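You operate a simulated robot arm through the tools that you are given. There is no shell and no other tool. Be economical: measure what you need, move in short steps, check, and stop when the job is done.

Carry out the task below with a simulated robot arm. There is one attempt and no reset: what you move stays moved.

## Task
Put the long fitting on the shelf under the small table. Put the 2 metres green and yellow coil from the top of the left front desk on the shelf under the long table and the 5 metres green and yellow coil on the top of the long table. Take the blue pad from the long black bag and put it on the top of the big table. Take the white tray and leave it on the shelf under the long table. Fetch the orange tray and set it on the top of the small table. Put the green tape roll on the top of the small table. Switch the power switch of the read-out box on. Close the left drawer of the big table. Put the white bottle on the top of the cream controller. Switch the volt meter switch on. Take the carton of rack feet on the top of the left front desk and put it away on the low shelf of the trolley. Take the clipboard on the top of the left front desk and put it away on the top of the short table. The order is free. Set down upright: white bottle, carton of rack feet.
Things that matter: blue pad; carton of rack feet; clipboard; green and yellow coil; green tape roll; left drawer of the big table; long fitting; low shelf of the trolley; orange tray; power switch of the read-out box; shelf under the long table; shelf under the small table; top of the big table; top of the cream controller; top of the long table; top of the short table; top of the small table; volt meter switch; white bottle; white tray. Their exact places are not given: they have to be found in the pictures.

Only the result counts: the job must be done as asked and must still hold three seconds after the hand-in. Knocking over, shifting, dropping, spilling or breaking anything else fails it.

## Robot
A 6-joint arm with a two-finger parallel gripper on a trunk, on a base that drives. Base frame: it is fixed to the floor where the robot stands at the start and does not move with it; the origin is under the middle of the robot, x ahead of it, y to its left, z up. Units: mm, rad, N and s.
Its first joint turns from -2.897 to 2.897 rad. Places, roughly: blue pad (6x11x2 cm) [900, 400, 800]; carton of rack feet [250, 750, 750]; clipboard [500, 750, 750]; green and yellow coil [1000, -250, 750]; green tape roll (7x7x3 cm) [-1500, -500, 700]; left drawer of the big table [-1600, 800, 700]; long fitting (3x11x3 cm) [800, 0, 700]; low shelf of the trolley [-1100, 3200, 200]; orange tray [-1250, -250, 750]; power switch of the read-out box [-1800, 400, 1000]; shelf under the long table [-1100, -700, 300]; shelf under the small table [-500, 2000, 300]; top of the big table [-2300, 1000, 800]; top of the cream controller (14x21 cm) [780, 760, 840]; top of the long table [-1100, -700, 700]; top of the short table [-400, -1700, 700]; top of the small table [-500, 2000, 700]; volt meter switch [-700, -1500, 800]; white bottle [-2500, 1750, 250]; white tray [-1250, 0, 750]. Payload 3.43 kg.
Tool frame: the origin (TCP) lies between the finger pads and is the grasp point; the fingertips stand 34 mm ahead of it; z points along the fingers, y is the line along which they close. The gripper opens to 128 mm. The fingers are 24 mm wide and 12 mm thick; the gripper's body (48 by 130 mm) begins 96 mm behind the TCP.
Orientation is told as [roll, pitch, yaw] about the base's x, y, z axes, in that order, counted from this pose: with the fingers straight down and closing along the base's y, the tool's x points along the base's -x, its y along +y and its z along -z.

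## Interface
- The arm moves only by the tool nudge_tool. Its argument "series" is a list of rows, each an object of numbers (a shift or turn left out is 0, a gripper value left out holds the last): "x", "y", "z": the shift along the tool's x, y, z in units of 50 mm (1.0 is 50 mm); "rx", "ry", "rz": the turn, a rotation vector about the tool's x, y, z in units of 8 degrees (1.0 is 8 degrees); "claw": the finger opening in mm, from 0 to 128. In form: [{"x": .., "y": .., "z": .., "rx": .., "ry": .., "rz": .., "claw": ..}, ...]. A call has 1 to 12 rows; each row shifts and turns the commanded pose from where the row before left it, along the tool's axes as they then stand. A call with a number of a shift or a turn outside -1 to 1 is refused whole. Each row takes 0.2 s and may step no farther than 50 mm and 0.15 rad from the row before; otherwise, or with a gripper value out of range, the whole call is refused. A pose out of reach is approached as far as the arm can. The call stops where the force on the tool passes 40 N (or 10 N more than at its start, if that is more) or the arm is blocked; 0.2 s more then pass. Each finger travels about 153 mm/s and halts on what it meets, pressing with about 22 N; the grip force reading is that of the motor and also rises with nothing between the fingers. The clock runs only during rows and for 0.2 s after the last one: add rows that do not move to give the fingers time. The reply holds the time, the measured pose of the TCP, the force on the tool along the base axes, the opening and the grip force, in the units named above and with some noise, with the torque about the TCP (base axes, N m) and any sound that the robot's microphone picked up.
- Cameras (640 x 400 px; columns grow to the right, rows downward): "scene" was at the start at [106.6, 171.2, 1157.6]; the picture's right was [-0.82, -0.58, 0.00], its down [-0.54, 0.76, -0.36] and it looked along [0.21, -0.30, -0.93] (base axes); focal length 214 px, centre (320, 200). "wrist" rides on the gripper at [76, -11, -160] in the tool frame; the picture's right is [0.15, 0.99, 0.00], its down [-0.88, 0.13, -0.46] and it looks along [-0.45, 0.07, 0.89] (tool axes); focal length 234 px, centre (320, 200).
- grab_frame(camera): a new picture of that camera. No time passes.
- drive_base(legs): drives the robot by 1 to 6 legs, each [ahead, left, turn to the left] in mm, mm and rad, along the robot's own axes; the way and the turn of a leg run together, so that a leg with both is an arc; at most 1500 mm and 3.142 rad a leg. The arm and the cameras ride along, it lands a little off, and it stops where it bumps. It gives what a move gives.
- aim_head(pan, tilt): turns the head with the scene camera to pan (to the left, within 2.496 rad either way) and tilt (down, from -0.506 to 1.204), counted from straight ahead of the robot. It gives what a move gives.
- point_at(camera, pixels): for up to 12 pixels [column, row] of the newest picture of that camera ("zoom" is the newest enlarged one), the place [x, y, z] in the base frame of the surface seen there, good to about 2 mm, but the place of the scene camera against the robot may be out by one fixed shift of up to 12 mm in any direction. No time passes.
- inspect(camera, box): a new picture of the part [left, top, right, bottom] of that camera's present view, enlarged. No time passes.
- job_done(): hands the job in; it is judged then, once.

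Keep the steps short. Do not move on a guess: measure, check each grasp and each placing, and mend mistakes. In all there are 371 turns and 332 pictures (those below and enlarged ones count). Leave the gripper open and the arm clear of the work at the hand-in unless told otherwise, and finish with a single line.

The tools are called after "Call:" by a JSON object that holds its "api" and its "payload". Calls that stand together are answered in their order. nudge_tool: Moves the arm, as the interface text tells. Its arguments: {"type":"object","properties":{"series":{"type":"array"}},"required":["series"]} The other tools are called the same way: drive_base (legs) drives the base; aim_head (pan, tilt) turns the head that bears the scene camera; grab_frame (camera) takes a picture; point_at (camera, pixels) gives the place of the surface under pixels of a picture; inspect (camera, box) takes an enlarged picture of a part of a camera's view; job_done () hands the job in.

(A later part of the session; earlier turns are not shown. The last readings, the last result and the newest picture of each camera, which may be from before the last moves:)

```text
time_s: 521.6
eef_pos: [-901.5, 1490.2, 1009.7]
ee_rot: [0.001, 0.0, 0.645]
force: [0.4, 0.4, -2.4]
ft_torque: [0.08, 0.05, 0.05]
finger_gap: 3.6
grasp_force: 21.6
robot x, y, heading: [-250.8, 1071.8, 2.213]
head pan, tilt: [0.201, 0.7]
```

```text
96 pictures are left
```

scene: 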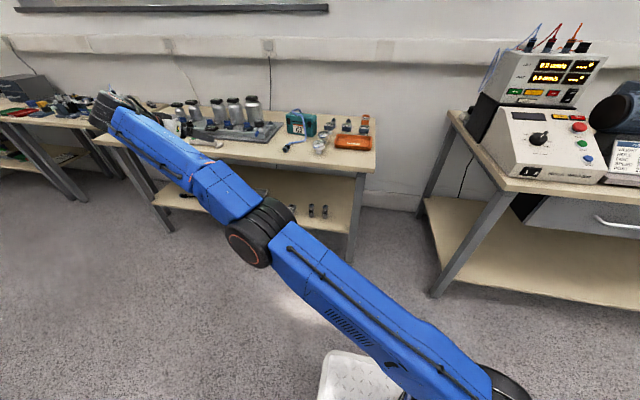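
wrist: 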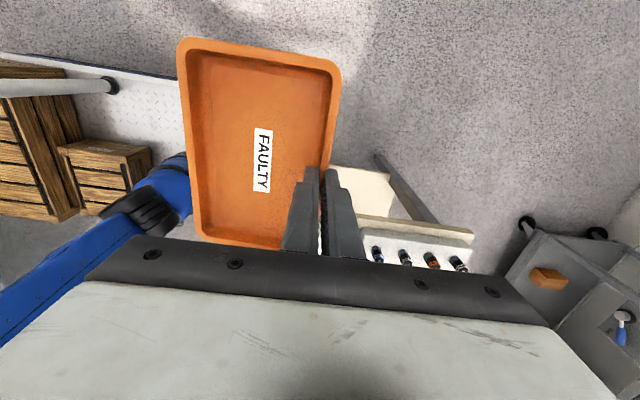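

Call:
{"api": "nudge_tool", "payload": {"series": [{"rz": -0.93}, {"rz": -0.93}, {"rz": -0.93}, {"rz": -0.93}, {"rz": -0.93}, {"rz": -0.93}, {"rz": -0.93}, {"rz": -0.93}, {"rz": -0.93}, {"rz": -0.93}, {"rz": -0.93}, {"rz": -0.93}]}}

Call:
{"api": "nudge_tool", "payload": {"series": [{"y": -0.5}, {"y": -0.8}, {"y": -0.95}, {"y": -0.95}, {"y": -0.95}, {"y": -0.95}, {"y": -0.95}, {"y": -0.95}, {"y": -0.95}, {"y": -0.8}, {"y": -0.6}, {"y": -0.4}]}}

Call:
{"api": "grab_frame", "payload": {"camera": "wrist"}}

```text
time_s: 524.2
eef_pos: [-901.5, 1490.3, 1010.6]
ee_rot: [-0.001, 0.0, 2.206]
force: [0.0, 0.1, -1.6]
ft_torque: [-0.03, 0.05, 0.01]
finger_gap: 3.4
grasp_force: 22.3
robot x, y, heading: [-251.7, 1073.4, 2.21]
head pan, tilt: [0.201, 0.7]
```

```text
time_s: 526.8
eef_pos: [-507.0, 1778.7, 1011.2]
ee_rot: [-0.001, 0.0, 2.205]
force: [0.0, -0.1, -2.0]
ft_torque: [-0.04, 0.07, -0.03]
finger_gap: 3.6
grasp_force: 21.8
robot x, y, heading: [-249.2, 1068.6, 2.21]
head pan, tilt: [0.201, 0.7]
```

```text
95 pictures are left
```

wrist: 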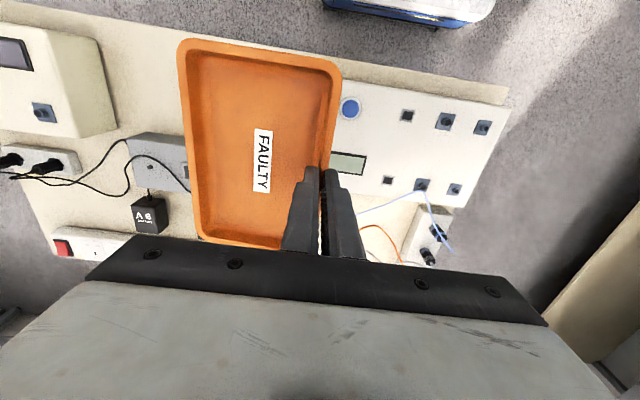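

Call:
{"api": "nudge_tool", "payload": {"series": [{"y": -0.7}, {"y": -0.95}, {"y": -0.95}, {"y": -0.95}, {"y": -0.7}, {"y": -0.35}]}}

Call:
{"api": "grab_frame", "payload": {"camera": "wrist"}}

Call:
{"api": "aim_head", "payload": {"pan": -0.5, "tilt": 0.7}}

Call:
{"api": "grab_frame", "payload": {"camera": "scene"}}

```text
time_s: 528.2
eef_pos: [-321.7, 1915.1, 1009.0]
ee_rot: [0.001, 0.0, 2.207]
force: [-0.4, 0.0, -0.6]
ft_torque: [-0.02, 0.07, 0.04]
finger_gap: 3.3
grasp_force: 22.0
robot x, y, heading: [-247.8, 1071.7, 2.213]
head pan, tilt: [0.201, 0.7]
```

```text
94 pictures are left
```

wrist: 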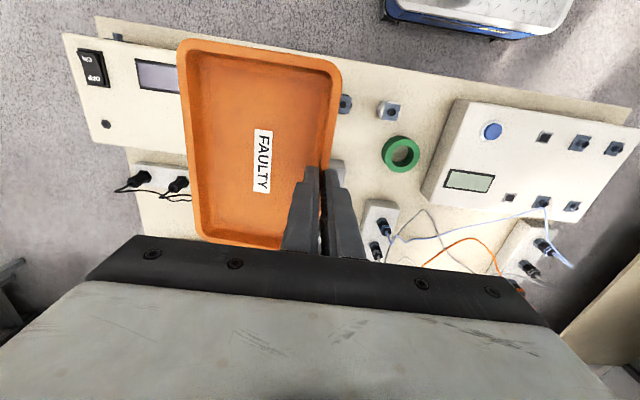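

```text
time_s: 529.3
eef_pos: [-322.2, 1914.0, 1009.0]
ee_rot: [-0.001, 0.001, 2.204]
force: [-0.3, -0.4, -1.6]
ft_torque: [-0.03, 0.08, 0.01]
finger_gap: 3.6
grasp_force: 22.1
robot x, y, heading: [-246.8, 1069.5, 2.215]
head pan, tilt: [-0.499, 0.7]
```

```text
93 pictures are left
```

scene: 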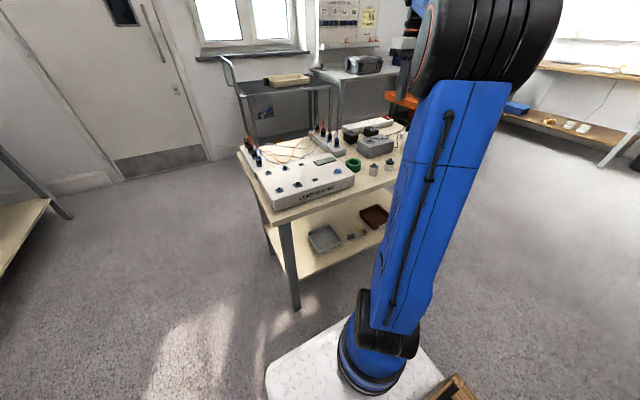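

Call:
{"api": "inspect", "payload": {"camera": "scene", "box": [330, 90, 430, 220]}}

Call:
{"api": "point_at", "payload": {"camera": "zoom", "pixels": [[262, 290], [245, 270], [265, 265], [275, 255], [282, 280], [305, 260], [255, 250], [290, 235], [262, 240]]}}

```text
3.08 times, centred on (380, 155) of scene
```

zoom: 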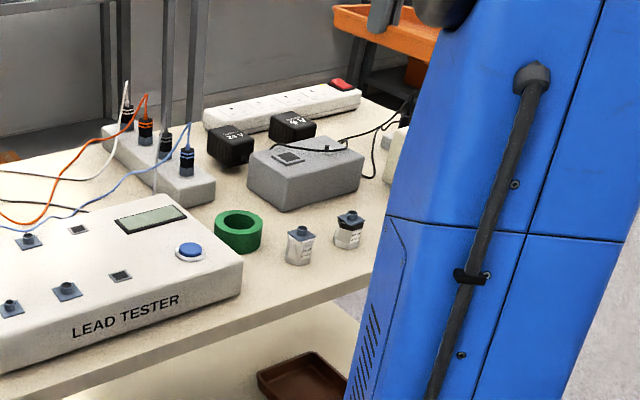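

```text
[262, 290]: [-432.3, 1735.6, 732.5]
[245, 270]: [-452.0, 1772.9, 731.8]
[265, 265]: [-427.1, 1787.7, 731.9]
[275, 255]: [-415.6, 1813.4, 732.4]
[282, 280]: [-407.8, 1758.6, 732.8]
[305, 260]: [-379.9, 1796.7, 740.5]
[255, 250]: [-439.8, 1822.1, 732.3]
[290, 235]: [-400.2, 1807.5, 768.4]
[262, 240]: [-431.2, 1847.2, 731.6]
```

Call:
{"api": "point_at", "payload": {"camera": "zoom", "pixels": [[350, 245], [335, 240], [358, 242], [350, 215], [362, 215], [370, 240], [378, 225], [360, 195], [365, 200], [340, 260], [358, 232], [388, 165]]}}

```text
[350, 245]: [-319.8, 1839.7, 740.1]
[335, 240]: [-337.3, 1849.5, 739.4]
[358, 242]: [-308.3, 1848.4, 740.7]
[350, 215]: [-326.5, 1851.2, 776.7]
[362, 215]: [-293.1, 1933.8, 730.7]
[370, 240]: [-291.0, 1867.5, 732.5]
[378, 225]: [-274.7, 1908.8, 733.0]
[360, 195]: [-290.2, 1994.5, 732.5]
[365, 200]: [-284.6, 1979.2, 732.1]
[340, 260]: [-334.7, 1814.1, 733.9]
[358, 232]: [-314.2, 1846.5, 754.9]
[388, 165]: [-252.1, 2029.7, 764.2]
```

Call:
{"api": "nudge_tool", "payload": {"series": [{"y": -0.1, "x": 0.56}, {"z": 0.6}, {"z": 0.9}, {"z": 0.9}, {"z": 0.8}, {"z": 0.4}]}}

Call:
{"api": "grab_frame", "payload": {"camera": "wrist"}}

Call:
{"api": "inspect", "payload": {"camera": "wrist", "box": [130, 0, 430, 200]}}

```text
time_s: 530.7
eef_pos: [-298.8, 1893.4, 830.5]
ee_rot: [-0.002, -0.003, 2.203]
force: [0.2, -2.4, 7.6]
ft_torque: [0.62, 0.21, 0.08]
finger_gap: 4.3
grasp_force: 22.1
robot x, y, heading: [-248.6, 1071.7, 2.213]
head pan, tilt: [-0.499, 0.7]
```

```text
91 pictures are left
```

wrist: 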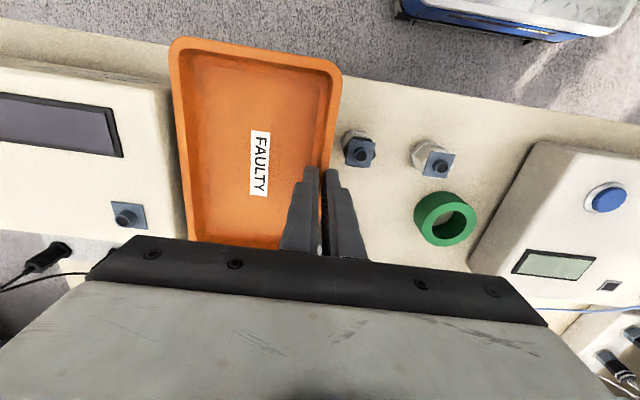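

```text
2.00 times, centred on (280, 100) of wrist
```

zoom: 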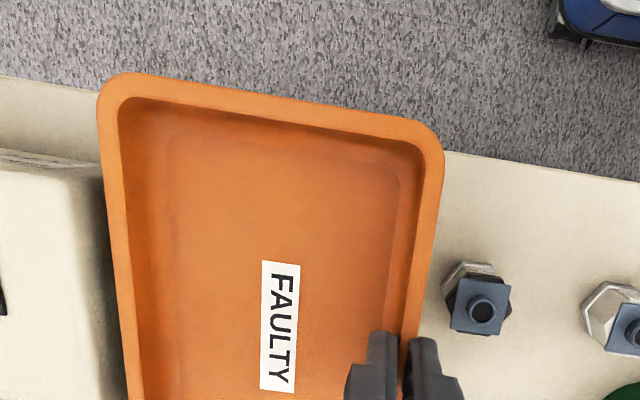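

Call:
{"api": "nudge_tool", "payload": {"series": [{"z": -0.3}, {"x": 0.24}, {}, {"z": 0.3}, {"z": 0.2}, {}]}}

Call:
{"api": "grab_frame", "payload": {"camera": "scene"}}

```text
time_s: 532.1
eef_pos: [-293.7, 1886.6, 819.2]
ee_rot: [0.0, 0.001, 2.205]
force: [-0.2, -0.2, -2.1]
ft_torque: [-0.06, 0.06, 0.0]
finger_gap: 3.7
grasp_force: 22.1
robot x, y, heading: [-247.2, 1073.4, 2.215]
head pan, tilt: [-0.499, 0.7]
```

```text
89 pictures are left
```

scene: 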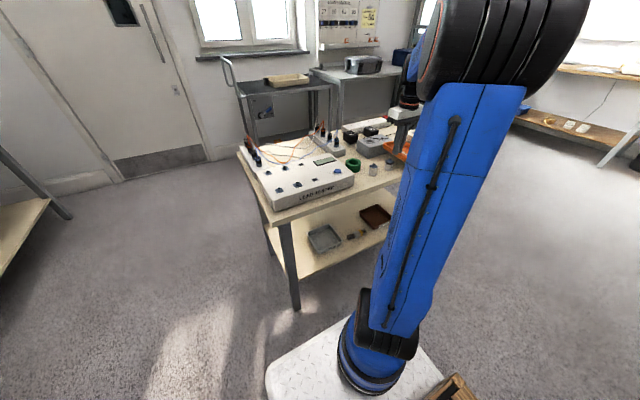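

Call:
{"api": "nudge_tool", "payload": {"series": [{"z": 0.3}, {"z": 0.3}, {}]}}

Call:
{"api": "grab_frame", "payload": {"camera": "wrist"}}

```text
time_s: 532.9
eef_pos: [-295.1, 1886.0, 789.3]
ee_rot: [-0.001, -0.001, 2.203]
force: [0.2, -0.3, -0.3]
ft_torque: [-0.05, -0.04, -0.01]
finger_gap: 3.5
grasp_force: 21.7
robot x, y, heading: [-248.2, 1071.7, 2.213]
head pan, tilt: [-0.499, 0.7]
```

```text
88 pictures are left
```

wrist: 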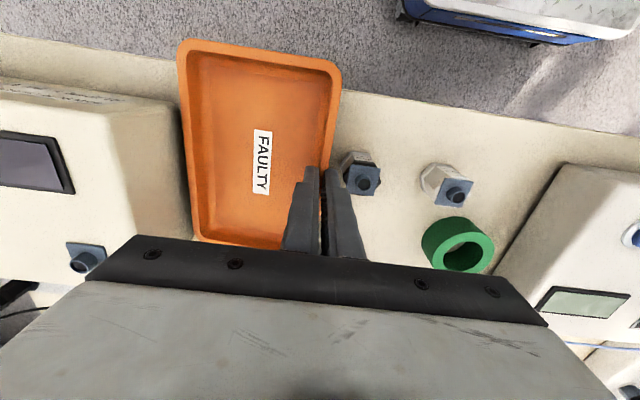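

Call:
{"api": "nudge_tool", "payload": {"series": [{"z": 0.1}, {"z": 0.06}, {}]}}

Call:
{"api": "nudge_tool", "payload": {"series": [{"z": 0.05}, {"z": 0.04}, {}]}}

```text
time_s: 533.7
eef_pos: [-294.7, 1884.5, 780.4]
ee_rot: [0.0, 0.001, 2.204]
force: [-2.0, -0.6, 1.4]
ft_torque: [-0.07, -0.29, -0.1]
finger_gap: 3.8
grasp_force: 21.9
robot x, y, heading: [-249.1, 1069.9, 2.21]
head pan, tilt: [-0.499, 0.7]
```

```text
time_s: 534.5
eef_pos: [-293.3, 1885.0, 777.1]
ee_rot: [0.001, 0.0, 2.203]
force: [-3.8, 1.0, 7.5]
ft_torque: [-0.33, -0.51, -0.04]
finger_gap: 4.1
grasp_force: 22.2
robot x, y, heading: [-252.0, 1067.8, 2.215]
head pan, tilt: [-0.499, 0.7]
```

Call:
{"api": "nudge_tool", "payload": {"series": [{"claw": 14}, {"claw": 20}, {}, {"z": -0.3}, {"z": -0.7}, {"z": -0.9}, {"z": -0.9}, {"z": -0.9}]}}

Call:
{"api": "grab_frame", "payload": {"camera": "wrist"}}

Call:
{"api": "inspect", "payload": {"camera": "wrist", "box": [140, 0, 440, 200]}}

Call:
{"api": "point_at", "payload": {"camera": "zoom", "pixels": [[130, 70], [370, 105], [110, 330], [310, 385], [250, 230], [100, 200], [400, 200], [240, 85], [235, 60]]}}

```text
time_s: 536.3
eef_pos: [-295.4, 1885.3, 962.0]
ee_rot: [0.0, 0.0, 2.204]
force: [0.9, 0.1, 0.5]
ft_torque: [-0.03, 0.0, 0.0]
finger_gap: 20.0
grasp_force: 0.0
robot x, y, heading: [-250.1, 1072.7, 2.212]
head pan, tilt: [-0.499, 0.7]
```

```text
87 pictures are left
```

wrist: 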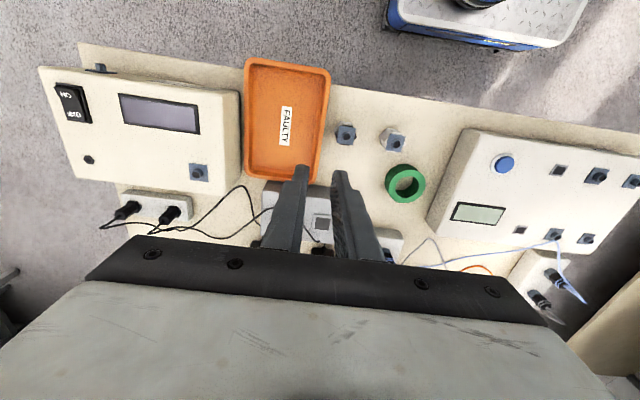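

```text
2.00 times, centred on (290, 100) of wrist
```

zoom: 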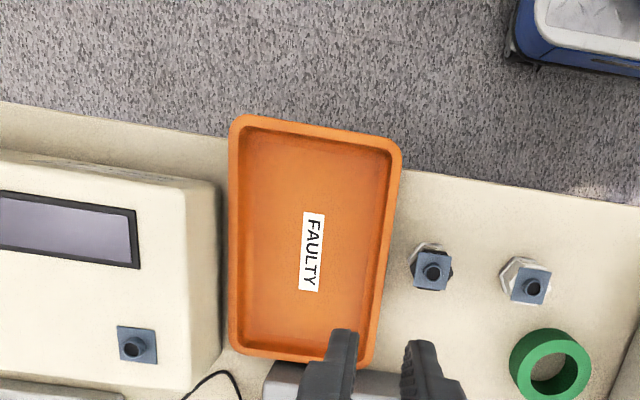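

```text
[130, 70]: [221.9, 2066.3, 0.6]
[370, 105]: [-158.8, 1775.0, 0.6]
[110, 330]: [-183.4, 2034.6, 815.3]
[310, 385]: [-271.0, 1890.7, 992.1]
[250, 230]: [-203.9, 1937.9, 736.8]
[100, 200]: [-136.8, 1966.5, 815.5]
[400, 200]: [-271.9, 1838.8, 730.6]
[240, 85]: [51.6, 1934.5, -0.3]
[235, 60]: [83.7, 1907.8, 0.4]
```

Call:
{"api": "point_at", "payload": {"camera": "zoom", "pixels": [[315, 126], [285, 355], [234, 240], [388, 220], [245, 125], [395, 150], [240, 345]]}}

```text
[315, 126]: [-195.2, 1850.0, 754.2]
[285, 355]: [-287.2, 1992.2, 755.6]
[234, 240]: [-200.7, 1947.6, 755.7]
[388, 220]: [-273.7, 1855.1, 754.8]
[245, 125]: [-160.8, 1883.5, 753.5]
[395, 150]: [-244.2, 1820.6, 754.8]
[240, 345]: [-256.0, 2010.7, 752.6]
```

Call:
{"api": "nudge_tool", "payload": {"series": [{"z": -0.8}, {"z": -0.8}, {"y": 0.9}, {"y": 0.9}, {"y": 0.9}, {"y": 0.9}, {"y": 0.9}, {"y": 0.9}]}}

```text
time_s: 538.1
eef_pos: [-510.4, 1726.2, 1042.3]
ee_rot: [-0.001, 0.0, 2.205]
force: [-0.1, 1.1, -0.1]
ft_torque: [-0.01, 0.01, 0.0]
finger_gap: 19.8
grasp_force: 0.0
robot x, y, heading: [-246.9, 1068.6, 2.204]
head pan, tilt: [-0.499, 0.7]
```

Call:
{"api": "drive_base", "payload": {"legs": [[0, 500, 0], [0, 0, -1.68], [0, -999, 0], [140, 0, 0]]}}

Call:
{"api": "grab_frame", "payload": {"camera": "wrist"}}

```text
time_s: 550.7
eef_pos: [677.5, 215.4, 1042.3]
ee_rot: [0.001, 0.0, 0.561]
force: [0.8, -0.5, -0.3]
ft_torque: [0.0, -0.01, 0.03]
finger_gap: 20.2
grasp_force: 0.1
robot x, y, heading: [1.7, 1.9, 0.567]
head pan, tilt: [-0.499, 0.7]
```

```text
85 pictures are left
```

wrist: 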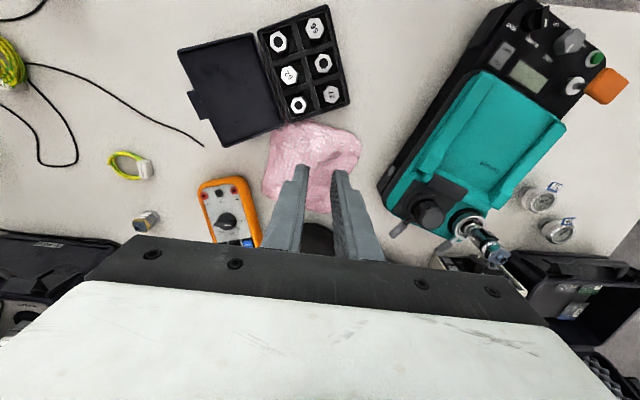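

Call:
{"api": "drive_base", "payload": {"legs": [[0, 0, -0.5]]}}

Call:
{"api": "nudge_tool", "payload": {"series": [{"x": -0.95, "y": 0.3, "claw": 60}, {"x": -0.95, "y": 0.3}, {"x": -0.95, "y": 0.3}, {"x": -0.95, "y": 0.3}, {"x": -0.95, "y": 0.2}, {"z": 0.9}]}}

Call:
{"api": "grab_frame", "payload": {"camera": "wrist"}}

```text
time_s: 552.5
eef_pos: [695.3, -131.3, 1042.2]
ee_rot: [-0.001, 0.0, 0.062]
force: [0.7, -0.1, 0.5]
ft_torque: [0.01, -0.02, -0.01]
finger_gap: 20.0
grasp_force: 0.0
robot x, y, heading: [4.3, 3.7, 0.071]
head pan, tilt: [-0.499, 0.7]
```

```text
time_s: 553.9
eef_pos: [930.9, -47.9, 998.5]
ee_rot: [0.002, 0.0, 0.063]
force: [0.5, -0.1, 0.3]
ft_torque: [-0.02, -0.02, -0.03]
finger_gap: 59.8
grasp_force: 0.1
robot x, y, heading: [5.7, 2.6, 0.069]
head pan, tilt: [-0.499, 0.7]
```

```text
84 pictures are left
```

wrist: 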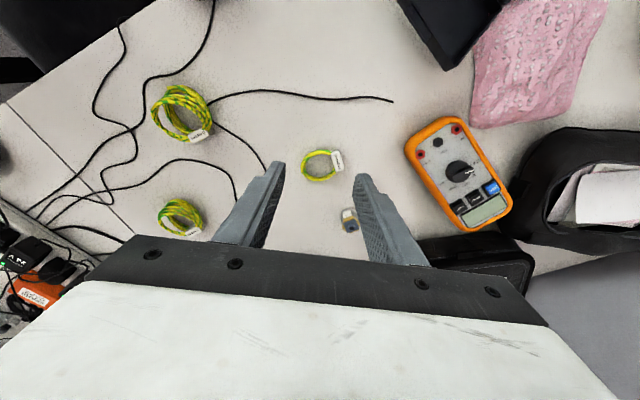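

Call:
{"api": "inspect", "payload": {"camera": "wrist", "box": [290, 135, 370, 195]}}

Call:
{"api": "point_at", "payload": {"camera": "zoom", "pixels": [[330, 135], [350, 130], [375, 195], [395, 190], [365, 165], [240, 180], [150, 200], [250, 260], [330, 210], [430, 190]]}}

```text
6.67 times, centred on (330, 165) of wrist
```

zoom: 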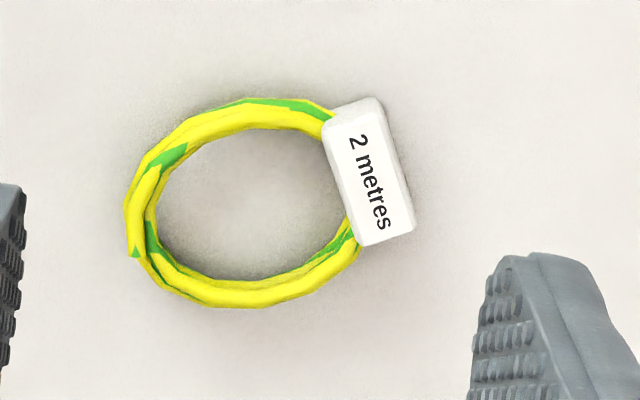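

```text
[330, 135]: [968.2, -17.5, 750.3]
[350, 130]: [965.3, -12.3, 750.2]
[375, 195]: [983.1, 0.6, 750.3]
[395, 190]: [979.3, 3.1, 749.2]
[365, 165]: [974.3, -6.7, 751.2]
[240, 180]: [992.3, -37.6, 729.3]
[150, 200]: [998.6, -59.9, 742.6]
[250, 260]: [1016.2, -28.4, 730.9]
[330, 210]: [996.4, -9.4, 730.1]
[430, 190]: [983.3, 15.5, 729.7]
```

Call:
{"api": "nudge_tool", "payload": {"series": [{"rz": -0.95, "claw": 50}, {"rz": -0.95}, {"rz": -0.95}, {"rz": -0.95}, {"x": -0.61, "y": 0.105}, {"x": -0.61, "y": 0.105}, {"z": 0.9}, {"z": 0.9}, {"z": 0.9}]}}

Call:
{"api": "inspect", "payload": {"camera": "wrist", "box": [220, 90, 420, 215]}}

```text
time_s: 555.9
eef_pos: [973.7, -3.7, 860.2]
ee_rot: [-0.001, 0.001, 0.593]
force: [-0.3, 0.5, 0.3]
ft_torque: [-0.02, 0.0, -0.01]
finger_gap: 50.0
grasp_force: 0.1
robot x, y, heading: [2.3, 6.0, 0.073]
head pan, tilt: [-0.499, 0.7]
```

```text
3.20 times, centred on (320, 152) of wrist
```

zoom: 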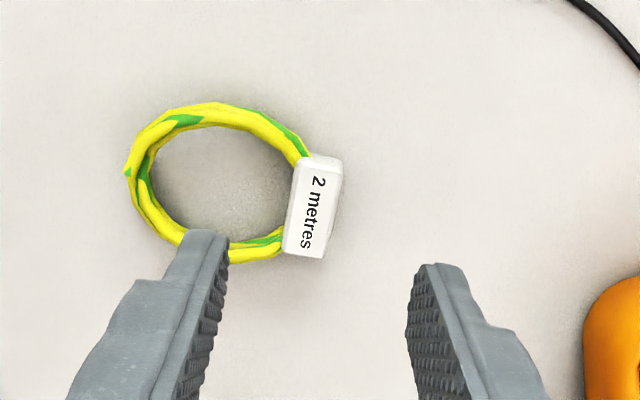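

Call:
{"api": "nudge_tool", "payload": {"series": [{"z": 0.9}, {"z": 0.6}, {"z": 0.34}, {}, {"claw": 0}, {}, {}, {"z": -0.1}, {"z": -0.3}, {"z": -0.6}]}}

Call:
{"api": "grab_frame", "payload": {"camera": "wrist"}}

```text
time_s: 558.1
eef_pos: [974.1, -6.2, 821.1]
ee_rot: [-0.001, -0.002, 0.594]
force: [-0.5, -0.1, -0.4]
ft_torque: [0.06, 0.02, 0.01]
finger_gap: 26.5
grasp_force: 21.4
robot x, y, heading: [0.1, 2.8, 0.075]
head pan, tilt: [-0.499, 0.7]
```

```text
81 pictures are left
```

wrist: 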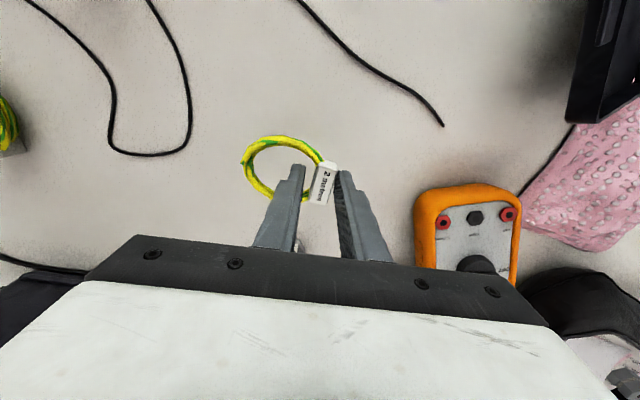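

Call:
{"api": "nudge_tool", "payload": {"series": [{"z": -0.6}, {"z": -0.8}, {"z": -0.8}, {"z": -0.8}, {"x": 0.8}, {"x": 0.8}, {"x": 0.8}, {"x": 0.8}]}}

Call:
{"api": "grab_frame", "payload": {"camera": "wrist"}}

```text
time_s: 559.9
eef_pos: [840.9, -94.4, 969.0]
ee_rot: [0.0, 0.002, 0.594]
force: [0.5, -0.1, -2.3]
ft_torque: [0.04, 0.06, -0.01]
finger_gap: 26.4
grasp_force: 22.0
robot x, y, heading: [-1.4, 3.2, 0.068]
head pan, tilt: [-0.499, 0.7]
```

```text
80 pictures are left
```

wrist: 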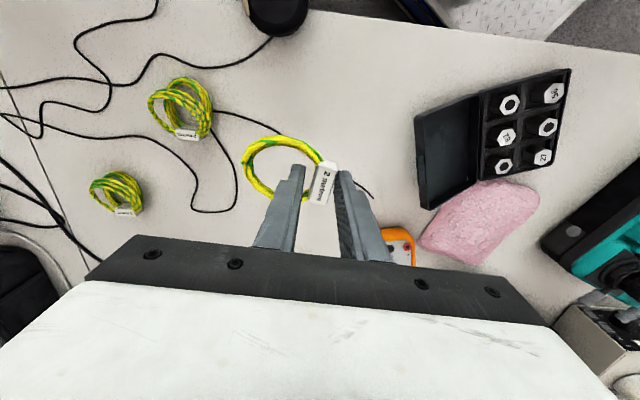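

Call:
{"api": "nudge_tool", "payload": {"series": [{"z": -0.7}, {"z": -0.7}]}}

Call:
{"api": "drive_base", "payload": {"legs": [[-350, 0, 0], [0, 0, -1.29], [0, 0, -1.288], [0, -711, 0], [-500, 0, 0]]}}

```text
time_s: 560.5
eef_pos: [839.4, -93.5, 1042.5]
ee_rot: [0.0, 0.001, 0.592]
force: [0.2, -0.6, -1.7]
ft_torque: [0.03, 0.01, 0.01]
finger_gap: 26.1
grasp_force: 21.7
robot x, y, heading: [0.5, 3.4, 0.069]
head pan, tilt: [-0.499, 0.7]
```

```text
time_s: 575.2
eef_pos: [-1136.8, 453.0, 1041.7]
ee_rot: [0.001, 0.001, -1.944]
force: [-0.2, -0.1, -0.9]
ft_torque: [0.0, -0.02, 0.01]
finger_gap: 26.3
grasp_force: 21.9
robot x, y, heading: [-395.3, 848.4, -2.468]
head pan, tilt: [-0.499, 0.7]
```

Call:
{"api": "nudge_tool", "payload": {"series": [{"rz": 0.808}, {"rz": 0.808}, {"rz": 0.808}, {"rz": 0.808}, {"rz": 0.808}, {"ry": -0.875}, {"ry": -0.875}, {"ry": -0.875}, {"ry": -0.875}, {"ry": -0.875}]}}

Call:
{"api": "nudge_tool", "payload": {"series": [{"x": -0.452, "y": 0.764, "z": 0.316}, {"x": -0.452, "y": 0.764, "z": 0.316}, {"x": -0.452, "y": 0.764, "z": 0.316}, {"x": -0.452, "y": 0.764, "z": 0.316}, {"x": -0.452, "y": 0.764, "z": 0.316}, {"x": -0.452, "y": 0.764, "z": 0.316}, {"x": -0.452, "y": 0.764, "z": 0.316}, {"x": -0.452, "y": 0.764, "z": 0.316}, {"x": -0.452, "y": 0.764, "z": 0.316}, {"x": -0.452, "y": 0.764, "z": 0.316}]}}

Call:
{"api": "grab_frame", "payload": {"camera": "wrist"}}

```text
time_s: 577.4
eef_pos: [-1137.8, 452.7, 1040.9]
ee_rot: [-0.002, -0.614, -2.507]
force: [-0.7, -0.5, -1.5]
ft_torque: [0.03, -0.07, 0.02]
finger_gap: 26.3
grasp_force: 21.9
robot x, y, heading: [-390.9, 850.8, -2.466]
head pan, tilt: [-0.499, 0.7]
```

```text
time_s: 579.6
eef_pos: [-1133.7, -16.9, 1043.3]
ee_rot: [0.001, -0.612, -2.509]
force: [-0.6, -0.4, 0.0]
ft_torque: [-0.04, -0.06, 0.03]
finger_gap: 26.3
grasp_force: 21.8
robot x, y, heading: [-393.9, 849.3, -2.471]
head pan, tilt: [-0.499, 0.7]
```

```text
79 pictures are left
```

wrist: 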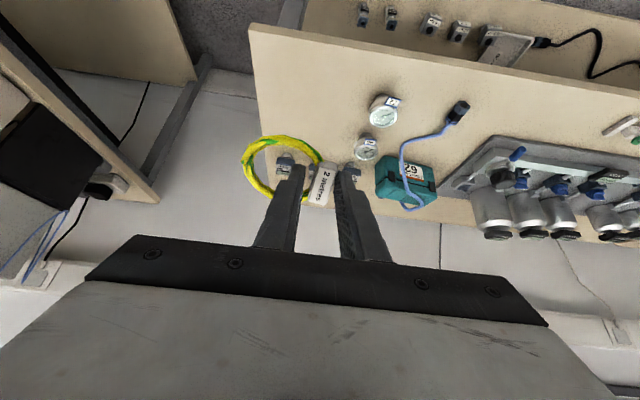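

Call:
{"api": "nudge_tool", "payload": {"series": [{"x": 0.56, "z": 0.8, "y": 0.16}, {"x": 0.56, "z": 0.8, "y": 0.16}, {"x": 0.56, "z": 0.8, "y": 0.16}, {"x": 0.56, "z": 0.8}, {"x": 0.56, "z": 0.8}, {"x": 0.56, "z": 0.8}, {"x": 0.56, "z": 0.8}]}}

Call:
{"api": "nudge_tool", "payload": {"series": [{"x": 0.56, "z": 0.8}, {"x": 0.56, "z": 0.8}, {"x": 0.56, "z": 0.8}, {"x": 0.56, "z": 0.8}, {"x": 0.56, "z": 0.8}, {"x": 0.56, "z": 0.8}]}}

Call:
{"api": "grab_frame", "payload": {"camera": "wrist"}}

Call:
{"api": "aim_head", "payload": {"pan": 0.1, "tilt": 0.6}}

Call:
{"api": "grab_frame", "payload": {"camera": "scene"}}

```text
time_s: 581.2
eef_pos: [-1117.3, -38.5, 700.4]
ee_rot: [0.0, -0.614, -2.509]
force: [0.8, -0.3, 0.2]
ft_torque: [0.01, -0.07, -0.02]
finger_gap: 26.0
grasp_force: 21.8
robot x, y, heading: [-393.0, 846.5, -2.469]
head pan, tilt: [-0.499, 0.7]
```

```text
time_s: 582.6
eef_pos: [-1117.1, -39.5, 406.6]
ee_rot: [0.001, -0.614, -2.509]
force: [0.4, 0.7, 0.1]
ft_torque: [0.01, -0.07, -0.02]
finger_gap: 26.4
grasp_force: 22.0
robot x, y, heading: [-395.9, 852.0, -2.467]
head pan, tilt: [-0.499, 0.7]
```

```text
78 pictures are left
```

wrist: 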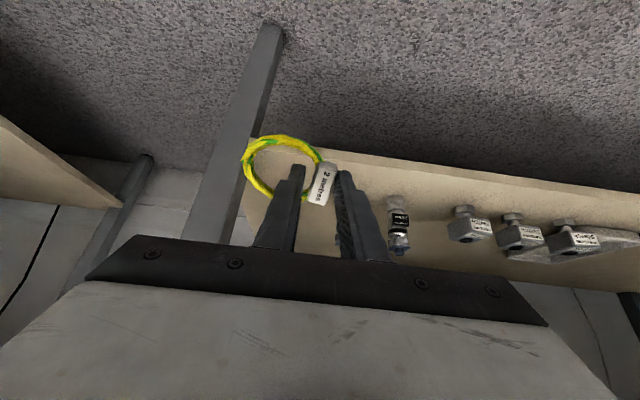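

```text
time_s: 583.6
eef_pos: [-1118.0, -39.0, 407.0]
ee_rot: [0.0, -0.611, -2.508]
force: [0.0, -0.2, -0.1]
ft_torque: [-0.05, 0.0, 0.0]
finger_gap: 26.4
grasp_force: 22.3
robot x, y, heading: [-395.3, 855.7, -2.469]
head pan, tilt: [0.099, 0.6]
```

```text
77 pictures are left
```

scene: 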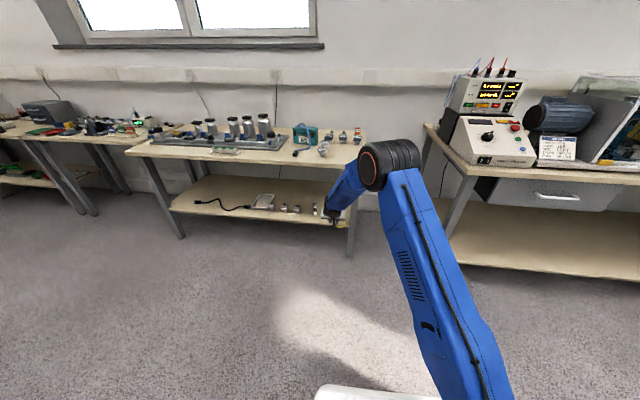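

Call:
{"api": "point_at", "payload": {"camera": "wrist", "pixels": [[232, 190], [225, 225], [250, 205], [246, 165], [262, 195], [398, 225], [405, 245]]}}

```text
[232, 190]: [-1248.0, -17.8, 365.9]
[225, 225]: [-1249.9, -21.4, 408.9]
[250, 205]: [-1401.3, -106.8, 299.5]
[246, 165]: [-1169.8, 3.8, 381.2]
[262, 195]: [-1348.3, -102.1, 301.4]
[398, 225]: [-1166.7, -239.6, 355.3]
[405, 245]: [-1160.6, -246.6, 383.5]
```

Call:
{"api": "drive_base", "payload": {"legs": [[165, 0, 0]]}}

Call:
{"api": "grab_frame", "payload": {"camera": "wrist"}}

```text
time_s: 585.1
eef_pos: [-1248.5, -145.1, 406.2]
ee_rot: [0.0, -0.611, -2.505]
force: [-0.3, 0.3, -1.0]
ft_torque: [-0.01, -0.02, 0.01]
finger_gap: 26.4
grasp_force: 21.7
robot x, y, heading: [-523.1, 743.9, -2.469]
head pan, tilt: [0.099, 0.6]
```

```text
76 pictures are left
```

wrist: 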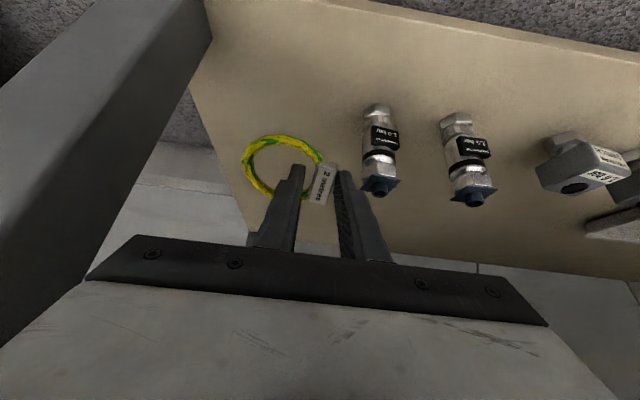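

Call:
{"api": "nudge_tool", "payload": {"series": [{"x": 0.4, "z": 0.57}, {"x": 0.1, "z": 0.14}, {"x": 0.06, "z": 0.08}, {}]}}

Call:
{"api": "grab_frame", "payload": {"camera": "wrist"}}

```text
time_s: 586.1
eef_pos: [-1249.5, -144.1, 356.7]
ee_rot: [-0.001, -0.61, -2.505]
force: [-0.1, -0.4, -1.1]
ft_torque: [-0.01, -0.05, 0.02]
finger_gap: 26.3
grasp_force: 21.8
robot x, y, heading: [-526.4, 745.4, -2.469]
head pan, tilt: [0.099, 0.6]
```

```text
75 pictures are left
```

wrist: 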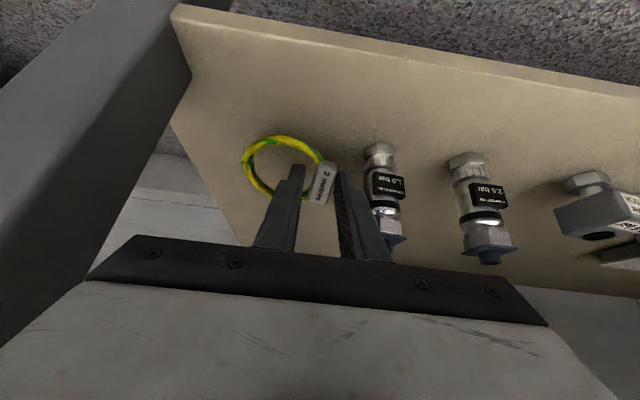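

Call:
{"api": "nudge_tool", "payload": {"series": [{"x": 0.06, "z": 0.08}, {"x": 0.04, "z": 0.055}, {}]}}

Call:
{"api": "nudge_tool", "payload": {"series": [{"claw": 40}, {}, {"claw": 50}, {}, {"x": -0.1, "z": -0.15}, {"z": -0.4}, {"z": -0.6}]}}

Call:
{"api": "grab_frame", "payload": {"camera": "wrist"}}

```text
time_s: 586.9
eef_pos: [-1249.6, -145.0, 350.2]
ee_rot: [0.0, -0.612, -2.507]
force: [0.0, 1.2, 11.4]
ft_torque: [0.53, 0.27, -0.1]
finger_gap: 26.2
grasp_force: 21.5
robot x, y, heading: [-528.2, 746.7, -2.466]
head pan, tilt: [0.099, 0.6]
```

```text
time_s: 588.5
eef_pos: [-1224.9, -126.8, 399.3]
ee_rot: [0.0, -0.612, -2.509]
force: [-0.1, 0.5, 0.4]
ft_torque: [-0.06, 0.0, 0.02]
finger_gap: 50.2
grasp_force: 0.1
robot x, y, heading: [-527.1, 744.5, -2.47]
head pan, tilt: [0.099, 0.6]
```

```text
74 pictures are left
```

wrist: 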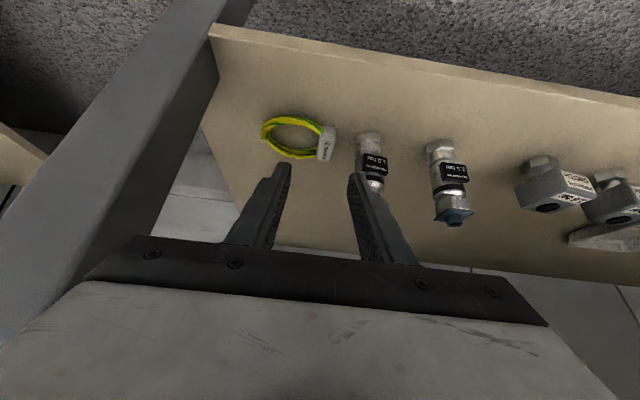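

Call:
{"api": "drive_base", "payload": {"legs": [[-240, 0, 0]]}}

Call:
{"api": "nudge_tool", "payload": {"series": [{"x": -0.56, "z": -0.8}, {"x": -0.56, "z": -0.8}, {"x": -0.56, "z": -0.8}, {"x": -0.56, "z": -0.8}, {"x": -0.56, "z": -0.8}, {"x": -0.56, "z": -0.8}, {"x": -0.56, "z": -0.8}, {"x": -0.56, "z": -0.8}, {"x": -0.56, "z": -0.8}, {"x": -0.56, "z": -0.8}, {"x": -0.56, "z": -0.8}, {"x": -0.56, "z": -0.8}]}}

Call:
{"api": "grab_frame", "payload": {"camera": "scene"}}

```text
time_s: 590.3
eef_pos: [-1034.6, 20.6, 399.4]
ee_rot: [0.0, -0.611, -2.505]
force: [0.0, -0.1, -0.8]
ft_torque: [-0.02, 0.0, 0.0]
finger_gap: 49.9
grasp_force: 0.0
robot x, y, heading: [-338.2, 894.1, -2.466]
head pan, tilt: [0.099, 0.6]
```

```text
time_s: 592.9
eef_pos: [-1034.3, 19.5, 984.6]
ee_rot: [0.0, -0.61, -2.506]
force: [0.5, 0.1, -0.4]
ft_torque: [0.02, 0.02, -0.03]
finger_gap: 49.8
grasp_force: 0.1
robot x, y, heading: [-335.8, 893.6, -2.466]
head pan, tilt: [0.099, 0.6]
```

```text
73 pictures are left
```

scene: 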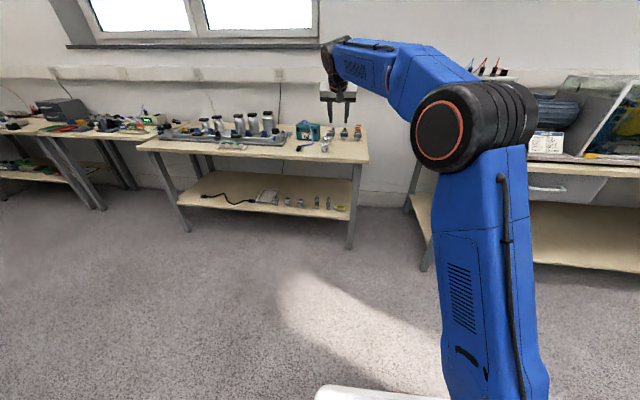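

Call:
{"api": "inspect", "payload": {"camera": "scene", "box": [180, 160, 370, 230]}}

Call:
{"api": "nudge_tool", "payload": {"series": [{"y": -0.9, "ry": 0.625}, {"y": -0.9, "ry": 0.625}, {"y": -0.9, "ry": 0.625}, {"y": -0.9, "ry": 0.625}, {"y": -0.9, "ry": 0.625}, {"y": -0.9, "ry": 0.625}, {"y": -0.9, "ry": 0.625}, {"x": 0.9, "z": -0.2}, {"x": 0.9, "z": -0.2}, {"x": 0.9, "z": -0.2}, {"x": 0.9, "z": -0.2}, {"x": 0.9, "z": -0.2}]}}

```text
3.37 times, centred on (275, 195) of scene
```

zoom: 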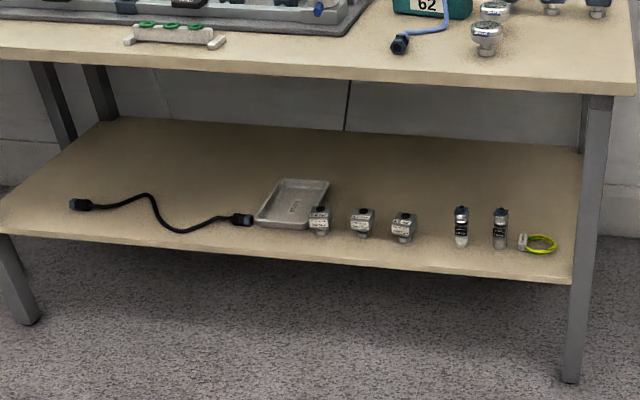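

```text
time_s: 595.5
eef_pos: [-1040.7, 405.5, 1032.8]
ee_rot: [0.0, 0.002, -2.503]
force: [-0.2, 0.5, -1.0]
ft_torque: [0.02, -0.05, 0.01]
finger_gap: 49.9
grasp_force: 0.0
robot x, y, heading: [-339.4, 894.6, -2.467]
head pan, tilt: [0.099, 0.6]
```

Call:
{"api": "drive_base", "payload": {"legs": [[520, 0, 0], [0, 700, 0], [0, 0, 1.2], [0, 0, 1.2], [340, 0, 0]]}}

Call:
{"api": "grab_frame", "payload": {"camera": "wrist"}}

```text
time_s: 609.7
eef_pos: [881.2, -106.0, 1034.6]
ee_rot: [-0.001, -0.001, -0.105]
force: [-0.7, 0.2, 0.0]
ft_torque: [-0.02, -0.01, -0.01]
finger_gap: 50.1
grasp_force: 0.1
robot x, y, heading: [35.2, 13.4, -0.068]
head pan, tilt: [0.099, 0.6]
```

```text
71 pictures are left
```

wrist: 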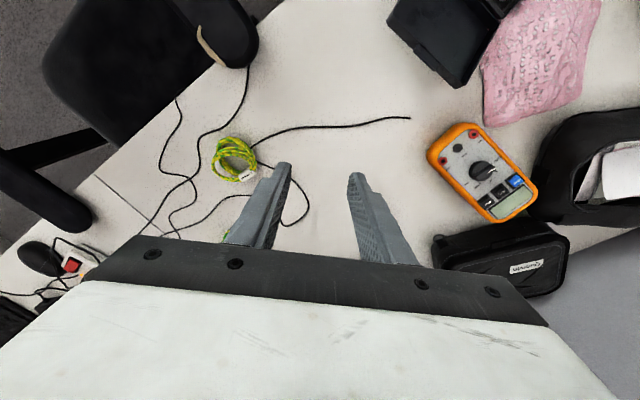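

Call:
{"api": "nudge_tool", "payload": {"series": [{"x": -0.35, "y": -0.75, "z": 0.3}, {"x": -0.35, "y": -0.75, "z": 0.3}, {"x": -0.35, "y": -0.75, "z": 0.3}, {"x": -0.35, "y": -0.75, "z": 0.3}]}}

Call:
{"api": "grab_frame", "payload": {"camera": "wrist"}}

Call:
{"api": "inspect", "payload": {"camera": "wrist", "box": [240, 80, 400, 190]}}

```text
time_s: 610.7
eef_pos: [937.2, -260.5, 975.2]
ee_rot: [-0.002, 0.001, -0.105]
force: [0.4, 0.7, 1.2]
ft_torque: [-0.02, -0.06, 0.0]
finger_gap: 50.1
grasp_force: 0.0
robot x, y, heading: [34.2, 13.0, -0.065]
head pan, tilt: [0.099, 0.6]
```

```text
70 pictures are left
```

wrist: 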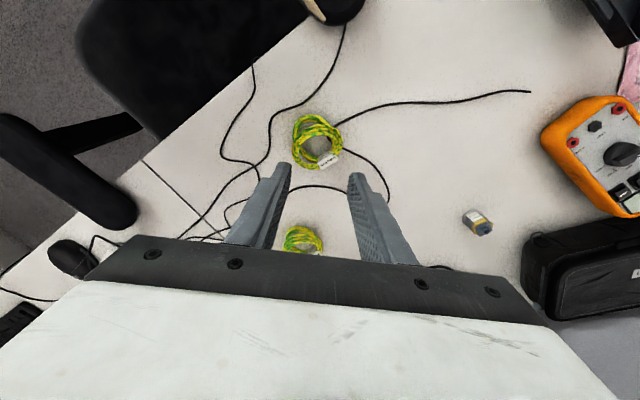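

```text
3.64 times, centred on (320, 135) of wrist
```

zoom: 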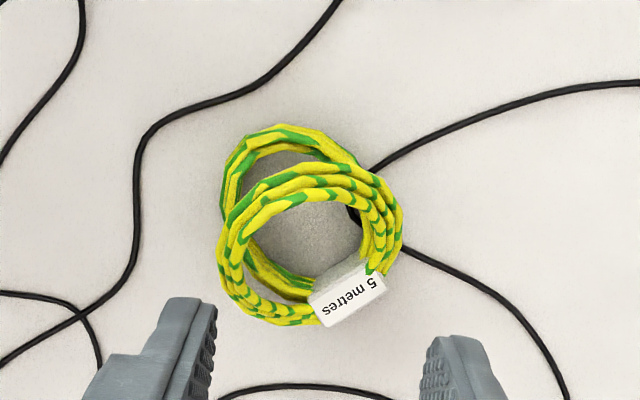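

Call:
{"api": "point_at", "payload": {"camera": "zoom", "pixels": [[325, 310], [375, 285], [345, 270], [335, 280], [350, 320], [310, 190], [300, 240], [235, 170], [390, 215], [240, 290], [290, 130], [345, 295]]}}

```text
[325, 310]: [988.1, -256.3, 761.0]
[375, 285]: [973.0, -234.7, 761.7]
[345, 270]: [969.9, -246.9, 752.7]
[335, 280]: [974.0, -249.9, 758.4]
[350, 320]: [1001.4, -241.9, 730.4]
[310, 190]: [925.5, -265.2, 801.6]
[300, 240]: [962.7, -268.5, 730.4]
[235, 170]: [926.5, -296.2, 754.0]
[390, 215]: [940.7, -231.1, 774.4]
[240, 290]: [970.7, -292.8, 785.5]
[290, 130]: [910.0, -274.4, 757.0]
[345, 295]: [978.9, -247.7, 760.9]
```

Call:
{"api": "nudge_tool", "payload": {"series": [{"rz": 0.875, "claw": 54}, {"rz": 0.875}, {"rz": 0.875}, {"rz": 0.875}, {"rz": 0.875}, {"rz": 0.875}, {"rz": 0.875}, {"x": -0.286, "y": 0.826}, {"z": 0.9}, {"z": 0.9}]}}

Call:
{"api": "inspect", "payload": {"camera": "wrist", "box": [220, 80, 420, 210]}}

Call:
{"api": "point_at", "payload": {"camera": "zoom", "pixels": [[320, 200], [340, 200], [300, 200], [320, 230], [320, 170], [280, 200], [360, 200]]}}

```text
time_s: 612.9
eef_pos: [979.5, -249.1, 885.8]
ee_rot: [0.001, -0.002, -0.962]
force: [0.2, 0.2, 0.9]
ft_torque: [-0.04, -0.05, 0.02]
finger_gap: 54.1
grasp_force: 0.1
robot x, y, heading: [35.1, 8.1, -0.069]
head pan, tilt: [0.099, 0.6]
```

```text
3.08 times, centred on (320, 145) of wrist
```

zoom: 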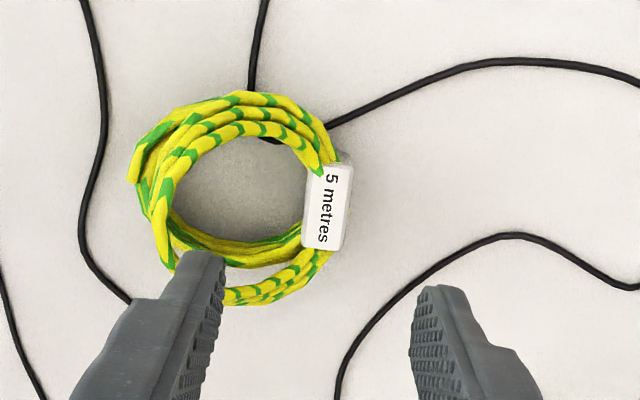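

```text
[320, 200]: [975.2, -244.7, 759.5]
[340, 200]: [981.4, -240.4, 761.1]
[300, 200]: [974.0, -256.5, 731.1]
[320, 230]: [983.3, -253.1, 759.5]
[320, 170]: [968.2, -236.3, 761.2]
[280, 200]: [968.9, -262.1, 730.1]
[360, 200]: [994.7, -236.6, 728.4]
```

Call:
{"api": "nudge_tool", "payload": {"series": [{"x": 0.12, "y": 0.06}, {"z": 0.9}, {"z": 0.7}, {"z": 0.4}, {"z": 0.2}, {}]}}

Call:
{"api": "inspect", "payload": {"camera": "wrist", "box": [220, 80, 420, 210]}}

```text
time_s: 614.3
eef_pos: [975.6, -243.2, 773.9]
ee_rot: [0.001, -0.001, -0.961]
force: [0.4, -0.2, 0.1]
ft_torque: [0.0, -0.01, 0.02]
finger_gap: 54.2
grasp_force: 0.0
robot x, y, heading: [36.0, 12.8, -0.064]
head pan, tilt: [0.099, 0.6]
```

```text
3.08 times, centred on (320, 145) of wrist
```

zoom: 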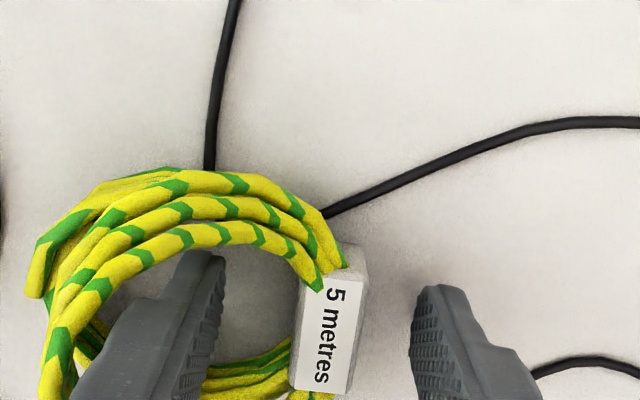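

Finger inside the ring, tag between the fingers. Close and lift gently.

Call:
{"api": "nudge_tool", "payload": {"series": [{"claw": 0}, {}, {}, {"z": -0.1}, {"z": -0.2}, {"z": -0.4}, {"z": -0.6}]}}

Call:
{"api": "grab_frame", "payload": {"camera": "wrist"}}

```text
time_s: 615.9
eef_pos: [979.1, -243.1, 840.5]
ee_rot: [-0.002, -0.001, -0.962]
force: [0.0, 0.1, -2.5]
ft_torque: [0.05, -0.04, 0.02]
finger_gap: 33.2
grasp_force: 22.1
robot x, y, heading: [29.7, 11.8, -0.063]
head pan, tilt: [0.099, 0.6]
```

```text
66 pictures are left
```

wrist: 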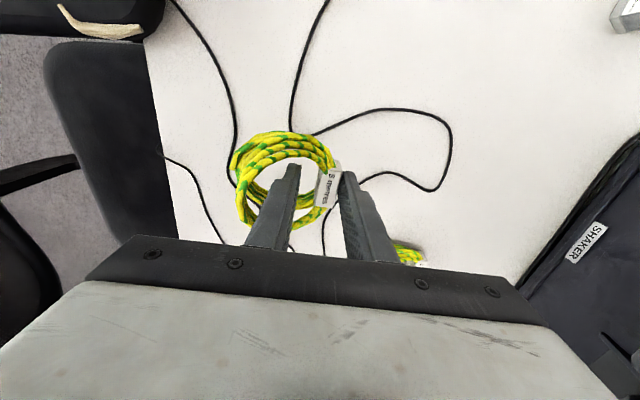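

Call:
{"api": "nudge_tool", "payload": {"series": [{"z": -0.7}, {"z": -0.8}, {"z": -0.8}, {"z": -0.8}, {"z": -0.8}, {"x": 0.56, "y": -0.8}, {"x": 0.56, "y": -0.8}, {"x": 0.56, "y": -0.8}, {"x": 0.56, "y": -0.8}]}}

Call:
{"api": "drive_base", "payload": {"legs": [[-350, 0, 0], [0, 0, -1.22], [0, 0, -1.22], [0, -225, 0]]}}

Call:
{"api": "grab_frame", "payload": {"camera": "wrist"}}

```text
time_s: 617.9
eef_pos: [784.4, -244.6, 1031.5]
ee_rot: [-0.002, -0.001, -0.96]
force: [1.1, 0.0, -2.1]
ft_torque: [0.07, 0.04, -0.04]
finger_gap: 33.4
grasp_force: 21.8
robot x, y, heading: [35.4, 11.5, -0.063]
head pan, tilt: [0.099, 0.6]
```

```text
time_s: 627.5
eef_pos: [-1175.9, -78.5, 1031.9]
ee_rot: [0.0, 0.0, 2.885]
force: [-0.4, 0.0, -2.2]
ft_torque: [-0.03, 0.0, 0.05]
finger_gap: 33.4
grasp_force: 21.3
robot x, y, heading: [-436.9, 211.3, -2.505]
head pan, tilt: [0.099, 0.6]
```

```text
65 pictures are left
```

wrist: 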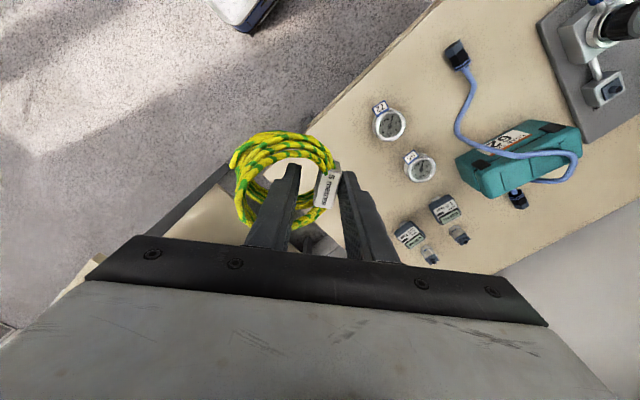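

Call:
{"api": "nudge_tool", "payload": {"series": [{"x": -0.589, "y": 0.52}, {"x": -0.589, "y": 0.52}, {"x": -0.589, "y": 0.52}, {"x": -0.589, "y": 0.52}, {"z": 0.9}, {"z": 0.9}, {"z": 0.9}, {"z": 0.8}]}}

Call:
{"api": "grab_frame", "payload": {"camera": "wrist"}}

```text
time_s: 629.3
eef_pos: [-1316.6, -150.0, 857.9]
ee_rot: [-0.001, 0.001, 2.886]
force: [1.1, 0.2, -1.3]
ft_torque: [-0.06, 0.0, -0.01]
finger_gap: 33.3
grasp_force: 21.8
robot x, y, heading: [-441.2, 212.9, -2.503]
head pan, tilt: [0.099, 0.6]
```

```text
64 pictures are left
```

wrist: 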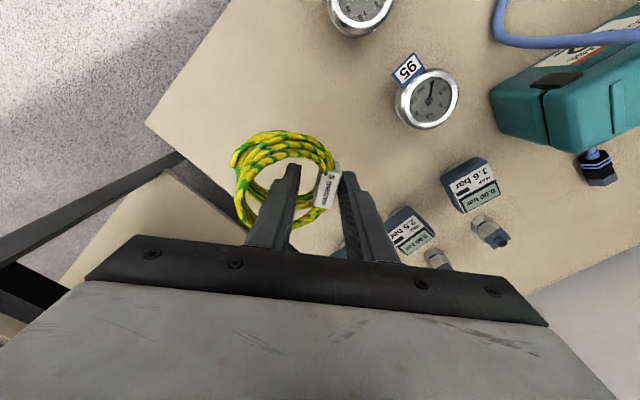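

Call:
{"api": "nudge_tool", "payload": {"series": [{"z": 0.9}, {"z": 0.5}, {"z": 0.1}, {}]}}

Call:
{"api": "nudge_tool", "payload": {"series": [{"z": 0.08}, {"z": 0.06}, {}]}}

```text
time_s: 630.3
eef_pos: [-1316.6, -148.9, 782.4]
ee_rot: [-0.001, 0.0, 2.884]
force: [0.3, 0.0, -2.0]
ft_torque: [-0.05, -0.02, 0.0]
finger_gap: 33.7
grasp_force: 22.3
robot x, y, heading: [-443.4, 209.9, -2.5]
head pan, tilt: [0.099, 0.6]
```

```text
time_s: 631.1
eef_pos: [-1318.0, -148.5, 776.0]
ee_rot: [0.0, -0.001, 2.885]
force: [0.0, -0.1, -1.0]
ft_torque: [-0.04, 0.01, -0.01]
finger_gap: 33.3
grasp_force: 22.3
robot x, y, heading: [-441.7, 210.9, -2.508]
head pan, tilt: [0.099, 0.6]
```

Call:
{"api": "nudge_tool", "payload": {"series": [{"z": 0.04}, {"z": 0.03}, {}]}}

Call:
{"api": "nudge_tool", "payload": {"series": [{"claw": 50}, {}, {}, {"z": -0.3}, {"z": -0.6}, {"z": -0.9}, {"z": -0.9}, {"z": -0.9}, {"z": -0.9}, {"z": -0.9}]}}

Call:
{"api": "grab_frame", "payload": {"camera": "wrist"}}

```text
time_s: 631.9
eef_pos: [-1316.6, -148.8, 773.9]
ee_rot: [0.002, -0.002, 2.885]
force: [1.0, -1.1, 21.9]
ft_torque: [0.05, -0.2, -0.09]
finger_gap: 33.5
grasp_force: 22.6
robot x, y, heading: [-434.4, 211.0, -2.501]
head pan, tilt: [0.099, 0.6]
```

```text
time_s: 634.1
eef_pos: [-1317.1, -146.5, 1042.7]
ee_rot: [0.0, 0.0, 2.884]
force: [1.1, -0.6, 0.2]
ft_torque: [0.02, 0.0, -0.03]
finger_gap: 50.0
grasp_force: 0.1
robot x, y, heading: [-443.2, 214.6, -2.503]
head pan, tilt: [0.099, 0.6]
```

```text
63 pictures are left
```

wrist: 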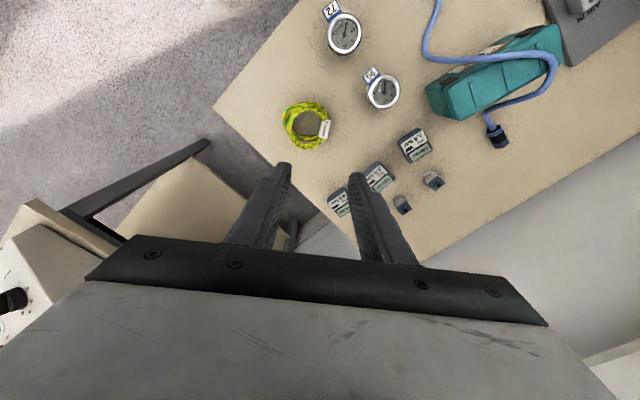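

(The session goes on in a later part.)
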